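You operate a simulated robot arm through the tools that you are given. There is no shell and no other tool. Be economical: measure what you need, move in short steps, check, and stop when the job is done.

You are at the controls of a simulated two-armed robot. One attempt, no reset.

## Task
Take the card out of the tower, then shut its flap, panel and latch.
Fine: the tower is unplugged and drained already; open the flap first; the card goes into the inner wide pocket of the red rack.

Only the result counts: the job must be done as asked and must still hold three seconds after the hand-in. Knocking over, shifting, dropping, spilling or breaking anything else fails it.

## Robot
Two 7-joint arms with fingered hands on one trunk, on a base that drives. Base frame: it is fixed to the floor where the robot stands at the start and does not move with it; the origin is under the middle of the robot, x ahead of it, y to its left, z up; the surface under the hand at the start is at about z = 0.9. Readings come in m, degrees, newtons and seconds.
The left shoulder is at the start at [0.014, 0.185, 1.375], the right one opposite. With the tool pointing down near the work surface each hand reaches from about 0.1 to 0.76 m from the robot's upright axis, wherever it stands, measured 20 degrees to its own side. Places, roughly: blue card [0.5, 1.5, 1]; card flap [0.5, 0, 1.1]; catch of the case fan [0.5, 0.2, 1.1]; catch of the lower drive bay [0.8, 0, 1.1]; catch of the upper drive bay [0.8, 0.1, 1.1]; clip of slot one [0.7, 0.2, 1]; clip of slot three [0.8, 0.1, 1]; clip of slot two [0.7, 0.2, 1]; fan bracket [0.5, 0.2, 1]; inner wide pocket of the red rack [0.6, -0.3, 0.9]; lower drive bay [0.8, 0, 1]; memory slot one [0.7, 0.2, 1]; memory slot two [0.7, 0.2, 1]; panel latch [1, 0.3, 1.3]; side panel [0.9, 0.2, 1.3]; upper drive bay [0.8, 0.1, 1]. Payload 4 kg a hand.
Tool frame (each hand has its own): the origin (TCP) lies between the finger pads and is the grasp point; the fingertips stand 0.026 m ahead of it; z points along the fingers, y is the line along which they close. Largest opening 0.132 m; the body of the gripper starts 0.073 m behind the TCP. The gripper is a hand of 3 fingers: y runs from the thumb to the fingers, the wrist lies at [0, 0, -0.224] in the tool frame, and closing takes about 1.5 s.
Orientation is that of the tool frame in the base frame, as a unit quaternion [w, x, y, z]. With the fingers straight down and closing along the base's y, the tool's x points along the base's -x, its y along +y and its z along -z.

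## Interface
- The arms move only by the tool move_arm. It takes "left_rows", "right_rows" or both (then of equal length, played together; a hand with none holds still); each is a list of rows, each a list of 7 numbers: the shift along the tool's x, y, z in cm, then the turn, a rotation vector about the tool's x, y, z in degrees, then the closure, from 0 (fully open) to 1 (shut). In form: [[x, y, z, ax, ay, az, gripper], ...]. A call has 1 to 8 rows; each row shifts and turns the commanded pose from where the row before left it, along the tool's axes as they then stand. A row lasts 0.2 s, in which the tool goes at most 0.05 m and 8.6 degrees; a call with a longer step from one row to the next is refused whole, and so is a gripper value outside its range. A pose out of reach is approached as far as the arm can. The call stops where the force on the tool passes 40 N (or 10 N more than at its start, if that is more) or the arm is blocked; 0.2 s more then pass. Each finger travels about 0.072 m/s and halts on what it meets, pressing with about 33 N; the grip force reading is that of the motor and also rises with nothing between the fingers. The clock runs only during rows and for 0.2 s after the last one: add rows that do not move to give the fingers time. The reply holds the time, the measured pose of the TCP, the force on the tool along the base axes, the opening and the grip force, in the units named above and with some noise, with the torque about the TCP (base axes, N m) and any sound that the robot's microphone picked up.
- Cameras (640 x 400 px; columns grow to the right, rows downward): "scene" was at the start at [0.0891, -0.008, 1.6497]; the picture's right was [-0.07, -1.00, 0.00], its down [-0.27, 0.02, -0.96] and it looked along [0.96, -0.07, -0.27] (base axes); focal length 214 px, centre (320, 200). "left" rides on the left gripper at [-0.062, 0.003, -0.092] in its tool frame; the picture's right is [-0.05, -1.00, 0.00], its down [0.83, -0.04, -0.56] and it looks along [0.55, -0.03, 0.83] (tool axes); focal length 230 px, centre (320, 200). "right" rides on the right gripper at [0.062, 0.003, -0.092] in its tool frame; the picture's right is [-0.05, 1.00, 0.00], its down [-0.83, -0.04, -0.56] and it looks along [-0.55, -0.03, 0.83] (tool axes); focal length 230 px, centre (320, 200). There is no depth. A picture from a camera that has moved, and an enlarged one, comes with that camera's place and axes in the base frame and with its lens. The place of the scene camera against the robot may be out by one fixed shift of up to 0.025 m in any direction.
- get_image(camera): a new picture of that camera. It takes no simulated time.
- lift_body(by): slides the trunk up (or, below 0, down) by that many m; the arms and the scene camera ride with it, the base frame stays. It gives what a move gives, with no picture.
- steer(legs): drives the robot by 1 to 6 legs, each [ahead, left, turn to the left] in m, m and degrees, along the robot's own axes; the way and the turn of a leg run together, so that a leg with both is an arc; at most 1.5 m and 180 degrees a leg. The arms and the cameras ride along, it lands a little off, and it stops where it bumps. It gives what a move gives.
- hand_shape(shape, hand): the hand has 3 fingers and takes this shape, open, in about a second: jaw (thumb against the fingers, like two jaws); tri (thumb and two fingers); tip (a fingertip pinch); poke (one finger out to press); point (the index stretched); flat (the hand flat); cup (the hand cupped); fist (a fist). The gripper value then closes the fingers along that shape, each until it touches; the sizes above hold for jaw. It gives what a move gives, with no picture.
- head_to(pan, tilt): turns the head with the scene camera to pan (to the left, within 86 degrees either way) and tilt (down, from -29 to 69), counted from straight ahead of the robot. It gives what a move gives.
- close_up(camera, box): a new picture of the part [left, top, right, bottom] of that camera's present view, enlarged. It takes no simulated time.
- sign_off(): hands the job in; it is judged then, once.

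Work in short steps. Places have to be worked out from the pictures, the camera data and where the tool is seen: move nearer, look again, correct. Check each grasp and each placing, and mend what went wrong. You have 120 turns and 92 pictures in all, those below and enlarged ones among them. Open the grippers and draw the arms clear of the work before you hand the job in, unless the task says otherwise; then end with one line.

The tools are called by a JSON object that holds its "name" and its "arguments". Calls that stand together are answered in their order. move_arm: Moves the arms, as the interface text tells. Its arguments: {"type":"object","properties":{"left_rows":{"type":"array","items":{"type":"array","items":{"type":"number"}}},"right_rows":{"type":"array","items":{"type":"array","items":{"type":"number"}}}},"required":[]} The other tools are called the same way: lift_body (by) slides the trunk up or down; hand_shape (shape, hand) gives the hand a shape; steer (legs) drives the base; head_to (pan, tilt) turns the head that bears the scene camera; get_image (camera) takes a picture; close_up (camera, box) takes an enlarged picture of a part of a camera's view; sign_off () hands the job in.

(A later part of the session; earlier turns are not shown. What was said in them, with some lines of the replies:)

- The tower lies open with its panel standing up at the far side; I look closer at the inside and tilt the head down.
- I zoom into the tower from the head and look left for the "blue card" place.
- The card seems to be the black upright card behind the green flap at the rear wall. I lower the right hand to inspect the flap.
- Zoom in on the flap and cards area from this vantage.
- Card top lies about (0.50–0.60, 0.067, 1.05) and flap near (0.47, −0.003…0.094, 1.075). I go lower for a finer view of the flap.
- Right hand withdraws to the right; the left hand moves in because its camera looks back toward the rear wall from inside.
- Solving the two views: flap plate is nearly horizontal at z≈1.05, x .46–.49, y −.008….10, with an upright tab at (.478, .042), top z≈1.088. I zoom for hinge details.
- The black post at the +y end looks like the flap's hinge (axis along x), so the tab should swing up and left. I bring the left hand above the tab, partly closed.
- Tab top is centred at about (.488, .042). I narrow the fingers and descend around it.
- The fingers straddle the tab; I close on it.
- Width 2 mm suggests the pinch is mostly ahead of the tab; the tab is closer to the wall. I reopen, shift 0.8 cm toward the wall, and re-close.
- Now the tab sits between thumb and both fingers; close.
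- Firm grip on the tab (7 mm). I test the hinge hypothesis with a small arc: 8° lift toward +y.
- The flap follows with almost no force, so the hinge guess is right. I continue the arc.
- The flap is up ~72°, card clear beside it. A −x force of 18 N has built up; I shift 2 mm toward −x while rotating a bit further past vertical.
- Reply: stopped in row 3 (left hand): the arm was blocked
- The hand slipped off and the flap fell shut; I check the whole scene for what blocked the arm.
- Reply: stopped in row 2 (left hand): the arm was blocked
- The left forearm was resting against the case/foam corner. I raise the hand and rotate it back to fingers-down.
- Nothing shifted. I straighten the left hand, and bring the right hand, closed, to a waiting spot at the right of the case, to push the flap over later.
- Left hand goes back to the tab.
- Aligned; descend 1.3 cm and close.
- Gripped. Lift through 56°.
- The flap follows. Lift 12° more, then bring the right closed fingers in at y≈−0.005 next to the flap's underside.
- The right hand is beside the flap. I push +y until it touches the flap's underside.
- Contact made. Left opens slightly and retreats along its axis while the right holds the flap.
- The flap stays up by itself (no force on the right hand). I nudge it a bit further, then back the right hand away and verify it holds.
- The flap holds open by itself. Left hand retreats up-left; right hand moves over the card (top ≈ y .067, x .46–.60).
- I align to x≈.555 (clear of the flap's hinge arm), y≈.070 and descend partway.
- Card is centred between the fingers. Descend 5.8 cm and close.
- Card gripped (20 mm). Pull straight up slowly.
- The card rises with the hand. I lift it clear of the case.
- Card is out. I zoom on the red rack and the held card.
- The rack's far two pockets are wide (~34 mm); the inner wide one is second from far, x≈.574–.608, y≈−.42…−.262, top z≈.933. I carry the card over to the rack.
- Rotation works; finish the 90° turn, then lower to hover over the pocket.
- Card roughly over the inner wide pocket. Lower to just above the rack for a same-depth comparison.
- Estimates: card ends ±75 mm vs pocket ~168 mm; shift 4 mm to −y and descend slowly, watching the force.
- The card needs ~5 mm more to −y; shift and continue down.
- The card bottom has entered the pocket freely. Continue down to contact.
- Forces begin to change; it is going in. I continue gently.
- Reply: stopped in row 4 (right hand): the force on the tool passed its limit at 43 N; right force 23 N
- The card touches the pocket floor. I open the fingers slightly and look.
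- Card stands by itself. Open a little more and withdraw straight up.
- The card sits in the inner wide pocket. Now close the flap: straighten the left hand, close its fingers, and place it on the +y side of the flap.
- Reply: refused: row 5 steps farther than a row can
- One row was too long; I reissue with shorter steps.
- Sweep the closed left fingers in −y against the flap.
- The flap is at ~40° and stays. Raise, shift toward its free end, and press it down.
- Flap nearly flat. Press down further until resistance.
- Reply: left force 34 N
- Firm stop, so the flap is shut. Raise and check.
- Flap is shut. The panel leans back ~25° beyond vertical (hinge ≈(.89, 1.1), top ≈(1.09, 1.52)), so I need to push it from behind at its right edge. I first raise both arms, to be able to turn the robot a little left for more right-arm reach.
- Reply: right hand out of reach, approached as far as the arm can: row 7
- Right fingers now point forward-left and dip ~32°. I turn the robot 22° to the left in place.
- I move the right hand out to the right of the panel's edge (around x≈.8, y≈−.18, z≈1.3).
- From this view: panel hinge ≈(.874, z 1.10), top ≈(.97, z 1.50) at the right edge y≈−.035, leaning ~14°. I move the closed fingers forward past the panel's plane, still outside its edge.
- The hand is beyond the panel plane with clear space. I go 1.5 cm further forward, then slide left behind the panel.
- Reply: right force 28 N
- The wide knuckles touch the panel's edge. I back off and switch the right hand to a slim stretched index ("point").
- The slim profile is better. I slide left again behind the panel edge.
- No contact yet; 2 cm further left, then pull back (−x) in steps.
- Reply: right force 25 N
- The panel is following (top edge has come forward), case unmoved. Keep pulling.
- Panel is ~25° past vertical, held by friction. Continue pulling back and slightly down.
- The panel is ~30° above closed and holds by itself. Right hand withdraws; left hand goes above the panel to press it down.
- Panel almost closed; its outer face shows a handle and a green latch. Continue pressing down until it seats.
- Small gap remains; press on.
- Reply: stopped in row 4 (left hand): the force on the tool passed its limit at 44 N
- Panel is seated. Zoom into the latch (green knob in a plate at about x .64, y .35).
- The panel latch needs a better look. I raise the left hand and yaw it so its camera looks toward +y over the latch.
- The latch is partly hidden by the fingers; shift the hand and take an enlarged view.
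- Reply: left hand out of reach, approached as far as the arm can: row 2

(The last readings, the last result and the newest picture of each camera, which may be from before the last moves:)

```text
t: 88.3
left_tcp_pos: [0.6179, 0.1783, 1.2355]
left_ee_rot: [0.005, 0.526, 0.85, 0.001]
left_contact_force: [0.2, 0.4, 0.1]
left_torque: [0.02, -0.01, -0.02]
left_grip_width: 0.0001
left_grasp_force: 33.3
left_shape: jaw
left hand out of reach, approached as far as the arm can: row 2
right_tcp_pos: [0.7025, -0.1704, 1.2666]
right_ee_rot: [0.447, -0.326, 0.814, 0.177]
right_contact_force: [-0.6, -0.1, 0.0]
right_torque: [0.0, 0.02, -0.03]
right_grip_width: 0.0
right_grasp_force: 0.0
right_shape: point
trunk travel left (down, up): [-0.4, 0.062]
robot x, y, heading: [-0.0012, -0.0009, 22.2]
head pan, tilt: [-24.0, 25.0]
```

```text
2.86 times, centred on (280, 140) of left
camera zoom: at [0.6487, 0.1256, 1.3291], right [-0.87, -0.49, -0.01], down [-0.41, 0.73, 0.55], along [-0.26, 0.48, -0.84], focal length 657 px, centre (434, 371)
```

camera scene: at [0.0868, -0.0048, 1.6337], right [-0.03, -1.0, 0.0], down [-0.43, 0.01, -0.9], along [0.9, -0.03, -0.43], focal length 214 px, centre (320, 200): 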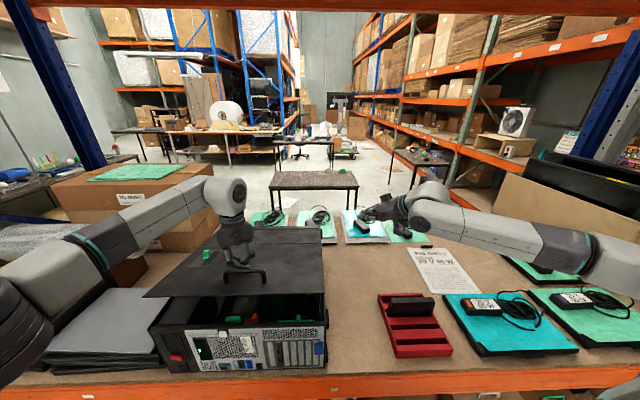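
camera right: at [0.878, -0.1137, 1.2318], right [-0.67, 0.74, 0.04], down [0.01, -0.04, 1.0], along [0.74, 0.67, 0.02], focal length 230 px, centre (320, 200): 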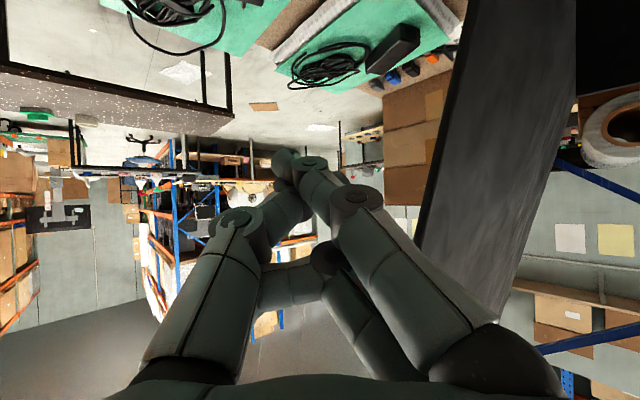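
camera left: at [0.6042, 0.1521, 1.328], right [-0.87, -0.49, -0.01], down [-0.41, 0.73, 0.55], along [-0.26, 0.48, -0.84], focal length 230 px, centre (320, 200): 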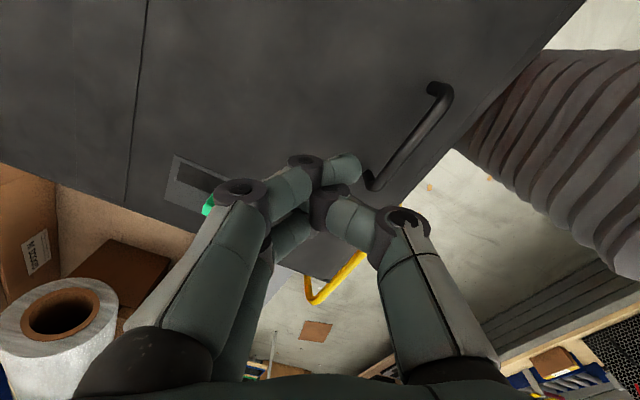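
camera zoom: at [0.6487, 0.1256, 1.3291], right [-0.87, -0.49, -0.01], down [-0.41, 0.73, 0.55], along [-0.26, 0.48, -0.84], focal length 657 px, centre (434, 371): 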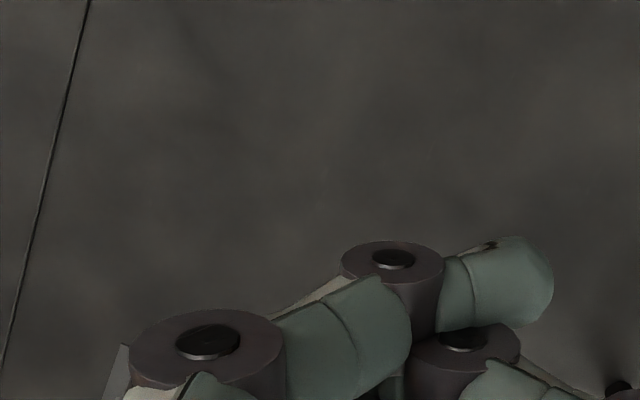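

I went the wrong way for the view; move the hand +y instead.

{"name": "move_arm", "arguments": {"left_rows": [[4.3, 2.15, 0, 0, 0, 0, 1], [4.3, 2.15, 0, 0, 0, 0, 1], [4.3, 2.15, 0, 0, 0, 0, 1]]}}

{"name": "close_up", "arguments": {"camera": "left", "box": [180, 50, 400, 200]}}

```text
t: 89.1
left_tcp_pos: [0.6156, 0.3262, 1.2331]
left_ee_rot: [0.006, 0.527, 0.85, -0.001]
left_contact_force: [-0.1, 0.2, 0.3]
left_torque: [-0.02, -0.04, 0.01]
left_grip_width: 0.0
left_grasp_force: 33.0
left_shape: jaw
right_tcp_pos: [0.7004, -0.169, 1.2684]
right_ee_rot: [0.446, -0.327, 0.814, 0.177]
right_contact_force: [-0.8, 0.3, 0.1]
right_torque: [-0.03, -0.04, 0.0]
right_grip_width: 0.0003
right_grasp_force: 0.1
right_shape: point
trunk travel left (down, up): [-0.4, 0.062]
robot x, y, heading: [0.0003, -0.0032, 22.3]
head pan, tilt: [-24.0, 25.0]
```

```text
2.67 times, centred on (290, 125) of left
camera zoom: at [0.647, 0.2725, 1.3275], right [-0.87, -0.49, -0.01], down [-0.41, 0.73, 0.55], along [-0.27, 0.48, -0.84], focal length 614 px, centre (400, 400)
```

zoom: 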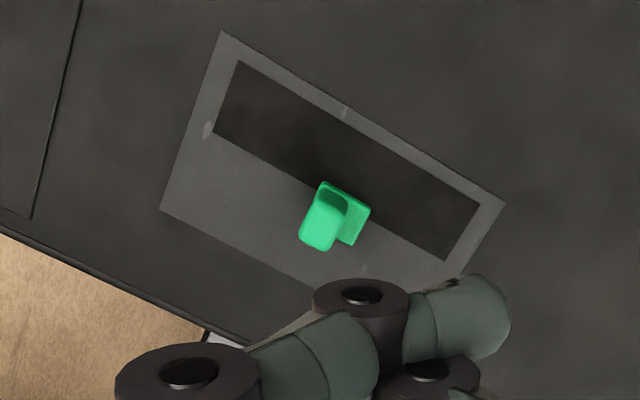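

Now it is clear: a plate (x .583–.691, y .308–.373) with a slot on its −y half and a green knob at about (.635, .342), top z≈1.13. I yaw the hand back, open a bit and go above the knob to grip it.

{"name": "move_arm", "arguments": {"left_rows": [[0, 0, 0, 0, 0, -8, 0.7], [0, 0, 0, 0, 0, -8, 0.7], [0, 0, 0, 0, 0, -8, 0.7], [0, 0, 0, 0, 0, -8, 0.7], [0, 0, 0, 0, 0, -8, 0.7], [0, 0, 0, 0, 0, -8, 0.7], [0, 0, 0, 0, 0, -8, 0.7], [0, 0, 0, 0, 0, -7.6, 0.7]]}}

{"name": "move_arm", "arguments": {"left_rows": [[-1.0, 0.8, 0, 0, 0, 0, 0.7], [-1.0, 0.8, 2, 0, 0, 0, 0.7], [0, 0, 3, 0, 0, 0, 0.7], [0, 0, 2, 0, 0, 0, 0.7]]}}

{"name": "close_up", "arguments": {"camera": "left", "box": [200, 80, 440, 240]}}

```text
t: 90.9
left_tcp_pos: [0.6157, 0.3235, 1.2346]
left_ee_rot: [0.004, -0.003, 1.0, -0.002]
left_contact_force: [-0.4, -0.3, 0.4]
left_torque: [0.02, 0.01, 0.04]
left_grip_width: 0.0394
left_grasp_force: 0.1
left_shape: jaw
right_tcp_pos: [0.7008, -0.1698, 1.2688]
right_ee_rot: [0.446, -0.327, 0.814, 0.177]
right_contact_force: [-0.1, -0.4, 0.9]
right_torque: [0.0, -0.04, -0.02]
right_grip_width: 0.0
right_grasp_force: 0.1
right_shape: point
trunk travel left (down, up): [-0.4, 0.062]
robot x, y, heading: [0.0002, 0.0008, 22.0]
head pan, tilt: [-24.0, 25.0]
```

```text
t: 91.9
left_tcp_pos: [0.6229, 0.3291, 1.1757]
left_ee_rot: [0.005, -0.002, 1.0, -0.002]
left_contact_force: [-0.1, 0.6, -0.2]
left_torque: [0.01, -0.02, 0.02]
left_grip_width: 0.0391
left_grasp_force: 0.0
left_shape: jaw
left hand out of reach, approached as far as the arm can: row 1, 2
right_tcp_pos: [0.7027, -0.1713, 1.2674]
right_ee_rot: [0.445, -0.327, 0.815, 0.177]
right_contact_force: [-0.5, 1.5, 0.9]
right_torque: [0.01, -0.01, 0.0]
right_grip_width: 0.0002
right_grasp_force: 0.0
right_shape: point
trunk travel left (down, up): [-0.4, 0.062]
robot x, y, heading: [-0.0017, 0.0027, 22.0]
head pan, tilt: [-24.0, 25.0]
```

```text
2.50 times, centred on (320, 160) of left
camera zoom: at [0.6842, 0.3331, 1.2681], right [0.05, -1.0, 0.01], down [-0.84, -0.04, 0.55], along [-0.55, -0.03, -0.84], focal length 575 px, centre (320, 300)
```

zoom: 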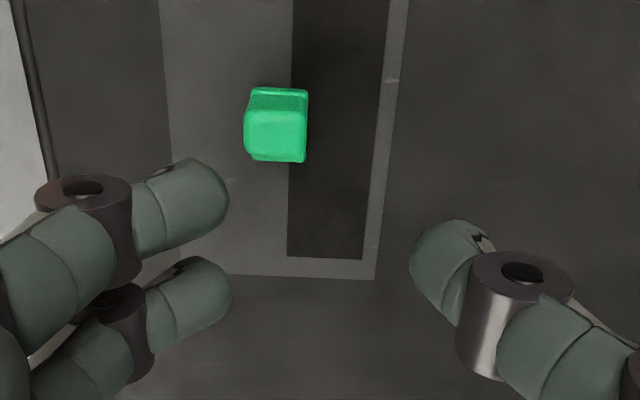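

The left arm is at its reach limit with the robot turned; I raise the hand and turn the robot back to face straight.

{"name": "move_arm", "arguments": {"left_rows": [[0, 0, -4, 0, 0, 0, 0.7], [0, 0, -4, 0, 0, 0, 0.7]]}}

{"name": "steer", "arguments": {"legs": [[0, 0, -22]]}}

```text
t: 92.5
left_tcp_pos: [0.6186, 0.3274, 1.2564]
left_ee_rot: [0.007, -0.001, 1.0, -0.002]
left_contact_force: [0.6, 0.4, 0.7]
left_torque: [0.02, 0.01, -0.03]
left_grip_width: 0.0394
left_grasp_force: 0.1
left_shape: jaw
right_tcp_pos: [0.7011, -0.1713, 1.2701]
right_ee_rot: [0.447, -0.327, 0.814, 0.177]
right_contact_force: [0.8, -0.4, -0.2]
right_torque: [0.03, 0.02, -0.03]
right_grip_width: 0.0001
right_grasp_force: 0.2
right_shape: point
trunk travel left (down, up): [-0.4, 0.062]
robot x, y, heading: [-0.0045, 0.0016, 21.9]
head pan, tilt: [-24.0, 25.0]
```

```text
t: 94.1
left_tcp_pos: [0.6971, 0.0714, 1.2548]
left_ee_rot: [0.005, 0.191, 0.982, -0.004]
left_contact_force: [0.4, 0.5, 0.1]
left_torque: [0.03, 0.01, -0.01]
left_grip_width: 0.0394
left_grasp_force: 0.2
left_shape: jaw
right_tcp_pos: [0.5877, -0.4211, 1.2684]
right_ee_rot: [0.471, -0.164, 0.862, 0.088]
right_contact_force: [-0.1, -0.1, -1.1]
right_torque: [-0.07, 0.0, -0.02]
right_grip_width: 0.0001
right_grasp_force: 0.2
right_shape: point
trunk travel left (down, up): [-0.4, 0.062]
robot x, y, heading: [-0.0047, 0.0003, -0.2]
head pan, tilt: [-24.0, 25.0]
```

Straighten the left hand's yaw and move it back over the latch knob.

{"name": "move_arm", "arguments": {"left_rows": [[0, 0, 0, 0, 0, -7.4, 0.7], [0, 0, 0, 0, 0, -7.4, 0.7], [0, 0, 0, 0, 0, -7.3, 0.7], [0.9, 4.5, 0, 0, 0, 0, 0.7], [0.9, 4.5, 0, 0, 0, 0, 0.7], [0.9, 4.5, 0, 0, 0, 0, 0.7], [0.9, 4.5, 0, 0, 0, 0, 0.7], [0.9, 4.5, 0, 0, 0, 0, 0.7]]}}

{"name": "move_arm", "arguments": {"left_rows": [[0.9, 4.5, 0, 0, 0, 0, 0.7], [0, 0, 3, 0, 0, 0, 0.75], [0, 0, 3, 0, 0, 0, 0.75]]}}

```text
t: 95.9
left_tcp_pos: [0.6509, 0.2971, 1.2529]
left_ee_rot: [0.005, 0.0, 1.0, -0.005]
left_contact_force: [-0.3, -0.4, -0.4]
left_torque: [0.02, 0.02, 0.03]
left_grip_width: 0.0394
left_grasp_force: 0.0
left_shape: jaw
right_tcp_pos: [0.5859, -0.4201, 1.2684]
right_ee_rot: [0.471, -0.164, 0.862, 0.087]
right_contact_force: [1.0, -0.7, 0.1]
right_torque: [0.0, 0.0, -0.02]
right_grip_width: 0.0001
right_grasp_force: 0.0
right_shape: point
trunk travel left (down, up): [-0.4, 0.062]
robot x, y, heading: [-0.0013, -0.0006, 0.1]
head pan, tilt: [-24.0, 25.0]
```

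```text
t: 96.7
left_tcp_pos: [0.6454, 0.3388, 1.193]
left_ee_rot: [0.005, -0.001, 1.0, -0.004]
left_contact_force: [0.2, -0.1, -1.0]
left_torque: [0.03, 0.03, 0.02]
left_grip_width: 0.0333
left_grasp_force: 0.0
left_shape: jaw
right_tcp_pos: [0.5872, -0.4233, 1.268]
right_ee_rot: [0.472, -0.163, 0.862, 0.088]
right_contact_force: [-0.5, 0.2, 0.9]
right_torque: [0.02, -0.02, -0.01]
right_grip_width: 0.0003
right_grasp_force: 0.1
right_shape: point
trunk travel left (down, up): [-0.4, 0.062]
robot x, y, heading: [-0.002, -0.0021, -0.1]
head pan, tilt: [-24.0, 25.0]
```

Align to the knob and descend around it, then close.

{"name": "move_arm", "arguments": {"left_rows": [[0.8, 0.2, 2, 0, 0, 0, 0.75], [0, 0, 2, 0, 0, 0, 0.75], [0, 0, 1.2, 0, 0, 0, 0.75], [0, 0, 0.9, 0, 0, 0, 0.75], [0, 0, 0, 0, 0, 0, 0.75]]}}

{"name": "close_up", "arguments": {"camera": "left", "box": [200, 80, 440, 240]}}

```text
t: 97.9
left_tcp_pos: [0.6352, 0.341, 1.1319]
left_ee_rot: [0.005, -0.001, 1.0, -0.005]
left_contact_force: [0.0, 0.8, 0.2]
left_torque: [0.0, -0.03, -0.01]
left_grip_width: 0.0334
left_grasp_force: 0.0
left_shape: jaw
right_tcp_pos: [0.587, -0.423, 1.2672]
right_ee_rot: [0.472, -0.164, 0.862, 0.087]
right_contact_force: [0.7, 0.5, 0.2]
right_torque: [-0.01, -0.01, 0.0]
right_grip_width: 0.0
right_grasp_force: 0.0
right_shape: point
trunk travel left (down, up): [-0.4, 0.062]
robot x, y, heading: [-0.0039, 0.0018, -0.2]
head pan, tilt: [-24.0, 25.0]
```

```text
2.50 times, centred on (320, 160) of left
camera zoom: at [0.6968, 0.3448, 1.2236], right [0.05, -1.0, 0.01], down [-0.84, -0.04, 0.55], along [-0.55, -0.04, -0.84], focal length 575 px, centre (320, 300)
```

zoom: 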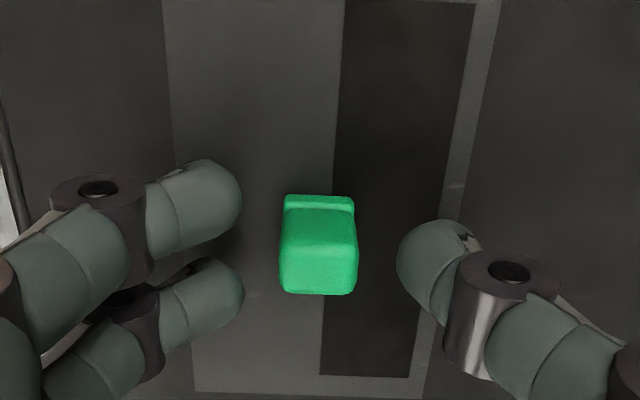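

The knob is centred between the fingers; close on it.

{"name": "move_arm", "arguments": {"left_rows": [[0, 0, 0, 0, 0, 0, 0.85], [0, 0, 0, 0, 0, 0, 1], [0, 0, 0, 0, 0, 0, 1], [0, 0, 0, 0, 0, 0, 1]]}}

{"name": "move_arm", "arguments": {"left_rows": [[0, -0.5, 0, 0, 0, 0, 1], [0, -0.5, 0, 0, 0, 0, 1]]}}

```text
t: 98.9
left_tcp_pos: [0.6361, 0.3404, 1.1315]
left_ee_rot: [0.005, -0.002, 1.0, -0.005]
left_contact_force: [0.1, 0.7, 0.8]
left_torque: [0.24, 0.11, -0.05]
left_grip_width: 0.0095
left_grasp_force: 33.1
left_shape: jaw
right_tcp_pos: [0.5862, -0.4218, 1.2683]
right_ee_rot: [0.472, -0.164, 0.862, 0.088]
right_contact_force: [0.6, -0.3, -0.6]
right_torque: [-0.01, -0.01, -0.03]
right_grip_width: 0.0001
right_grasp_force: 0.0
right_shape: point
trunk travel left (down, up): [-0.4, 0.062]
robot x, y, heading: [-0.0019, 0.005, -0.3]
head pan, tilt: [-24.0, 25.0]
```

```text
t: 99.5
left_tcp_pos: [0.6367, 0.3369, 1.1327]
left_ee_rot: [0.006, -0.004, 1.0, -0.004]
left_contact_force: [1.0, 19.7, 8.2]
left_torque: [0.83, 0.23, -0.04]
left_grip_width: 0.009
left_grasp_force: 33.0
left_shape: jaw
right_tcp_pos: [0.5859, -0.4177, 1.2696]
right_ee_rot: [0.472, -0.165, 0.862, 0.086]
right_contact_force: [0.4, -0.9, -0.3]
right_torque: [-0.04, 0.0, 0.0]
right_grip_width: 0.0001
right_grasp_force: 0.1
right_shape: point
trunk travel left (down, up): [-0.4, 0.062]
robot x, y, heading: [-0.0017, 0.0043, 0.1]
head pan, tilt: [-24.0, 25.0]
```

−y is blocked. Relax that and test ±x gently.

{"name": "move_arm", "arguments": {"left_rows": [[0, 0.5, 0, 0, 0, 0, 1], [0, 0.4, 0, 0, 0, 0, 1], [-0.4, 0, 0, 0, 0, 0, 1], [-0.4, 0, 0, 0, 0, 0, 1]]}}

{"name": "move_arm", "arguments": {"left_rows": [[0.4, 0, 0, 0, 0, 0, 1], [0.4, 0, 0, 0, 0, 0, 1], [0.4, 0, 0, 0, 0, 0, 1], [0.4, 0, 0, 0, 0, 0, 1]]}}

```text
t: 100.5
left_tcp_pos: [0.6394, 0.34, 1.1314]
left_ee_rot: [0.004, 0.0, 1.0, -0.005]
left_contact_force: [-19.1, -0.6, 2.8]
left_torque: [0.34, 0.49, -0.07]
left_grip_width: 0.009
left_grasp_force: 33.0
left_shape: jaw
right_tcp_pos: [0.5818, -0.4221, 1.27]
right_ee_rot: [0.473, -0.165, 0.861, 0.087]
right_contact_force: [-0.1, -0.3, -0.6]
right_torque: [0.01, -0.02, -0.04]
right_grip_width: 0.0
right_grasp_force: 0.1
right_shape: point
trunk travel left (down, up): [-0.4, 0.062]
robot x, y, heading: [0.0006, 0.0003, -0.1]
head pan, tilt: [-24.0, 25.0]
```

```text
t: 101.5
left_tcp_pos: [0.6292, 0.3393, 1.1322]
left_ee_rot: [0.006, -0.002, 1.0, -0.004]
left_contact_force: [0.2, -1.8, 0.8]
left_torque: [0.21, 0.01, -0.17]
left_grip_width: 0.0091
left_grasp_force: 32.7
left_shape: jaw
right_tcp_pos: [0.5853, -0.4222, 1.2677]
right_ee_rot: [0.472, -0.163, 0.862, 0.088]
right_contact_force: [0.0, -0.4, -0.8]
right_torque: [0.04, 0.0, -0.01]
right_grip_width: 0.0
right_grasp_force: 0.1
right_shape: point
trunk travel left (down, up): [-0.4, 0.062]
robot x, y, heading: [-0.0026, -0.0, -0.2]
head pan, tilt: [-24.0, 25.0]
```

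+x is blocked, but −x slides freely. Continue sliding toward −x until it stops.

{"name": "move_arm", "arguments": {"left_rows": [[0.5, 0, 0, 0, 0, 0, 1], [0.5, 0, 0, 0, 0, 0, 1], [0.5, 0, 0, 0, 0, 0, 1], [0.5, 0, 0, 0, 0, 0, 1]]}}

```text
t: 102.5
left_tcp_pos: [0.6119, 0.3392, 1.1309]
left_ee_rot: [0.006, -0.001, 1.0, -0.006]
left_contact_force: [19.5, -1.8, 6.3]
left_torque: [0.22, -0.3, -0.02]
left_grip_width: 0.009
left_grasp_force: 32.3
left_shape: jaw
right_tcp_pos: [0.5883, -0.4232, 1.2672]
right_ee_rot: [0.471, -0.164, 0.862, 0.089]
right_contact_force: [0.2, 0.1, 0.5]
right_torque: [0.01, -0.02, -0.01]
right_grip_width: 0.0
right_grasp_force: 0.2
right_shape: point
trunk travel left (down, up): [-0.4, 0.062]
robot x, y, heading: [-0.0005, 0.0008, -0.2]
head pan, tilt: [-24.0, 25.0]
```

Resistance at ~2.4 cm travel; one more small push to confirm it is the end stop.

{"name": "move_arm", "arguments": {"left_rows": [[0.3, 0, 0, 0, 0, 0, 1], [0.3, 0, 0, 0, 0, 0, 1], [0.2, 0, 0, 0, 0, 0, 1]]}}

{"name": "close_up", "arguments": {"camera": "left", "box": [200, 80, 440, 240]}}

```text
t: 103.3
left_tcp_pos: [0.6114, 0.3406, 1.1322]
left_ee_rot: [0.013, -0.002, 1.0, -0.006]
left_contact_force: [29.6, -0.8, 0.5]
left_torque: [0.18, -1.05, 0.12]
left_grip_width: 0.0085
left_grasp_force: 32.9
left_shape: jaw
right_tcp_pos: [0.5917, -0.4226, 1.2656]
right_ee_rot: [0.47, -0.162, 0.863, 0.087]
right_contact_force: [-0.3, 0.4, -0.5]
right_torque: [0.0, -0.01, -0.02]
right_grip_width: 0.0001
right_grasp_force: 0.1
right_shape: point
trunk travel left (down, up): [-0.4, 0.062]
robot x, y, heading: [-0.0034, 0.0004, -0.1]
head pan, tilt: [-24.0, 25.0]
stopped in row 3 (left hand): the force on the tool passed its limit at 41 N (the readings are from after the stop); the commanded pose is now the measured one
```

```text
2.50 times, centred on (320, 160) of left
camera zoom: at [0.6711, 0.3454, 1.2254], right [0.06, -1.0, 0.01], down [-0.84, -0.04, 0.53], along [-0.53, -0.04, -0.84], focal length 575 px, centre (320, 300)
```

zoom: 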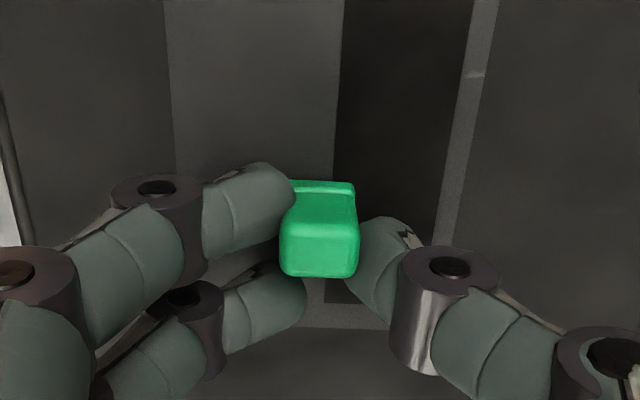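

Knob is at its end stop: latched. I open the fingers and withdraw upward.

{"name": "move_arm", "arguments": {"left_rows": [[0, 0, 0, 0, 0, 0, 0.85], [0, 0, 0, 0, 0, 0, 0.7], [0, 0, 0, 0, 0, 0, 0.65], [0, 0, -2, 0, 0, 0, 0.65], [0, 0, -4.5, 0, 0, 0, 0.65], [0, 0, -4.5, 0, 0, 0, 0.65], [1, 0, -4.5, 0, 0, 0, 0.5], [1, 0, -4.5, 0, 0, 0, 0.3]]}}

{"name": "move_arm", "arguments": {"left_rows": [[2, 0, -4, 0, 0, 0, 0], [3, 0, -3, 0, 0, 0, 0], [3, 0, 0, 0, 0, 0, 0], [3, 0, 0, 0, 0, 0, 0], [3, 0, 0, 0, 0, 0, 0]], "right_rows": [[2, 0, -4, 0, 0, 0, 0], [2, 0, -4, 0, 0, 0, 0], [0, 0, -2, 0, 0, 0, 0], [0, 0, 0, 0, 0, 0, 0], [0, 0, 0, 0, 0, 0, 0]]}}

{"name": "head_to", "arguments": {"pan": 0, "tilt": 42}}

{"name": "get_image", "arguments": {"camera": "scene"}}

```text
t: 105.1
left_tcp_pos: [0.5773, 0.3416, 1.3328]
left_ee_rot: [0.011, -0.002, 1.0, -0.005]
left_contact_force: [-0.7, 0.5, 0.5]
left_torque: [0.01, -0.03, -0.01]
left_grip_width: 0.0919
left_grasp_force: 0.1
left_shape: jaw
right_tcp_pos: [0.5853, -0.4243, 1.2679]
right_ee_rot: [0.472, -0.163, 0.862, 0.087]
right_contact_force: [0.4, 0.1, 0.3]
right_torque: [0.01, -0.03, 0.04]
right_grip_width: 0.0
right_grasp_force: 0.0
right_shape: point
trunk travel left (down, up): [-0.4, 0.062]
robot x, y, heading: [-0.0014, 0.0027, -0.2]
head pan, tilt: [-24.0, 25.0]
```

```text
t: 106.3
left_tcp_pos: [0.4345, 0.3428, 1.4013]
left_ee_rot: [0.012, -0.002, 1.0, -0.006]
left_contact_force: [-0.5, -0.2, 0.5]
left_torque: [-0.03, -0.04, 0.0]
left_grip_width: 0.132
left_grasp_force: 0.1
left_shape: jaw
right_tcp_pos: [0.4849, -0.46, 1.2895]
right_ee_rot: [0.473, -0.164, 0.861, 0.088]
right_contact_force: [0.4, 0.8, 0.5]
right_torque: [-0.02, -0.02, -0.04]
right_grip_width: 0.0
right_grasp_force: 0.1
right_shape: point
trunk travel left (down, up): [-0.4, 0.062]
robot x, y, heading: [-0.004, 0.0058, -0.2]
head pan, tilt: [-24.0, 25.0]
```

```text
t: 107.2
left_tcp_pos: [0.4371, 0.3439, 1.3993]
left_ee_rot: [0.01, -0.001, 1.0, -0.005]
left_contact_force: [0.4, -0.4, -0.5]
left_torque: [-0.01, -0.01, -0.02]
left_grip_width: 0.132
left_grasp_force: 0.0
left_shape: jaw
right_tcp_pos: [0.4882, -0.4584, 1.2889]
right_ee_rot: [0.471, -0.164, 0.862, 0.088]
right_contact_force: [0.4, 0.3, 0.8]
right_torque: [-0.02, 0.0, 0.01]
right_grip_width: 0.0001
right_grasp_force: 0.0
right_shape: point
trunk travel left (down, up): [-0.4, 0.062]
robot x, y, heading: [-0.0023, 0.0034, -0.2]
head pan, tilt: [0.0, 42.0]
```

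```text
2 pictures are left
camera scene: at [0.0784, -0.001, 1.6075], right [0.0, -1.0, 0.0], down [-0.68, 0.0, -0.74], along [0.74, 0.0, -0.68], focal length 214 px, centre (320, 200)
```

scene: 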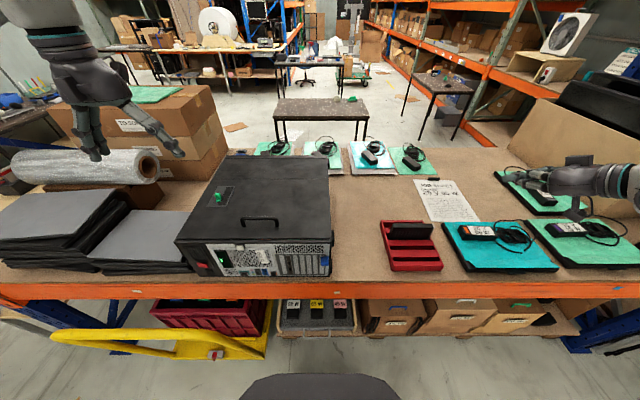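

Tower is shut and latched. I open the right hand and make a last check of the rack.

{"name": "hand_shape", "arguments": {"hand": "right", "shape": "jaw"}}

{"name": "close_up", "arguments": {"camera": "scene", "box": [170, 140, 450, 285]}}

```text
t: 108.1
left_tcp_pos: [0.437, 0.3438, 1.3997]
left_ee_rot: [0.01, -0.002, 1.0, -0.006]
left_contact_force: [-0.5, 0.1, -0.2]
left_torque: [0.03, 0.03, 0.06]
left_grip_width: 0.1322
left_grasp_force: 0.1
left_shape: jaw
right_tcp_pos: [0.4883, -0.4597, 1.2884]
right_ee_rot: [0.472, -0.165, 0.862, 0.088]
right_contact_force: [-0.6, -0.1, 0.6]
right_torque: [0.01, 0.02, -0.02]
right_grip_width: 0.0948
right_grasp_force: 0.1
right_shape: jaw
trunk travel left (down, up): [-0.4, 0.062]
robot x, y, heading: [-0.002, -0.0001, 0.1]
head pan, tilt: [0.0, 42.0]
```

```text
2.29 times, centred on (310, 212) of scene
camera zoom: at [0.0774, -0.0007, 1.6075], right [0.0, -1.0, 0.0], down [-0.68, 0.0, -0.74], along [0.74, 0.0, -0.68], focal length 490 px, centre (343, 171)
```

zoom: 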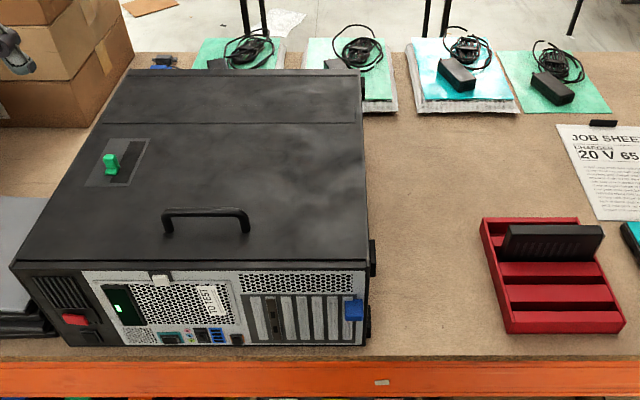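

Panel is flush with the latch slid home, and the card stands in the inner wide pocket. I hand the job in.

{"name": "sign_off", "arguments": {}}

```text
The job is handed in.
```

The card is out of the tower and standing in the inner wide pocket of the red rack. The flap and panel are shut, the panel latch is slid to its end stop, and the job is handed in.
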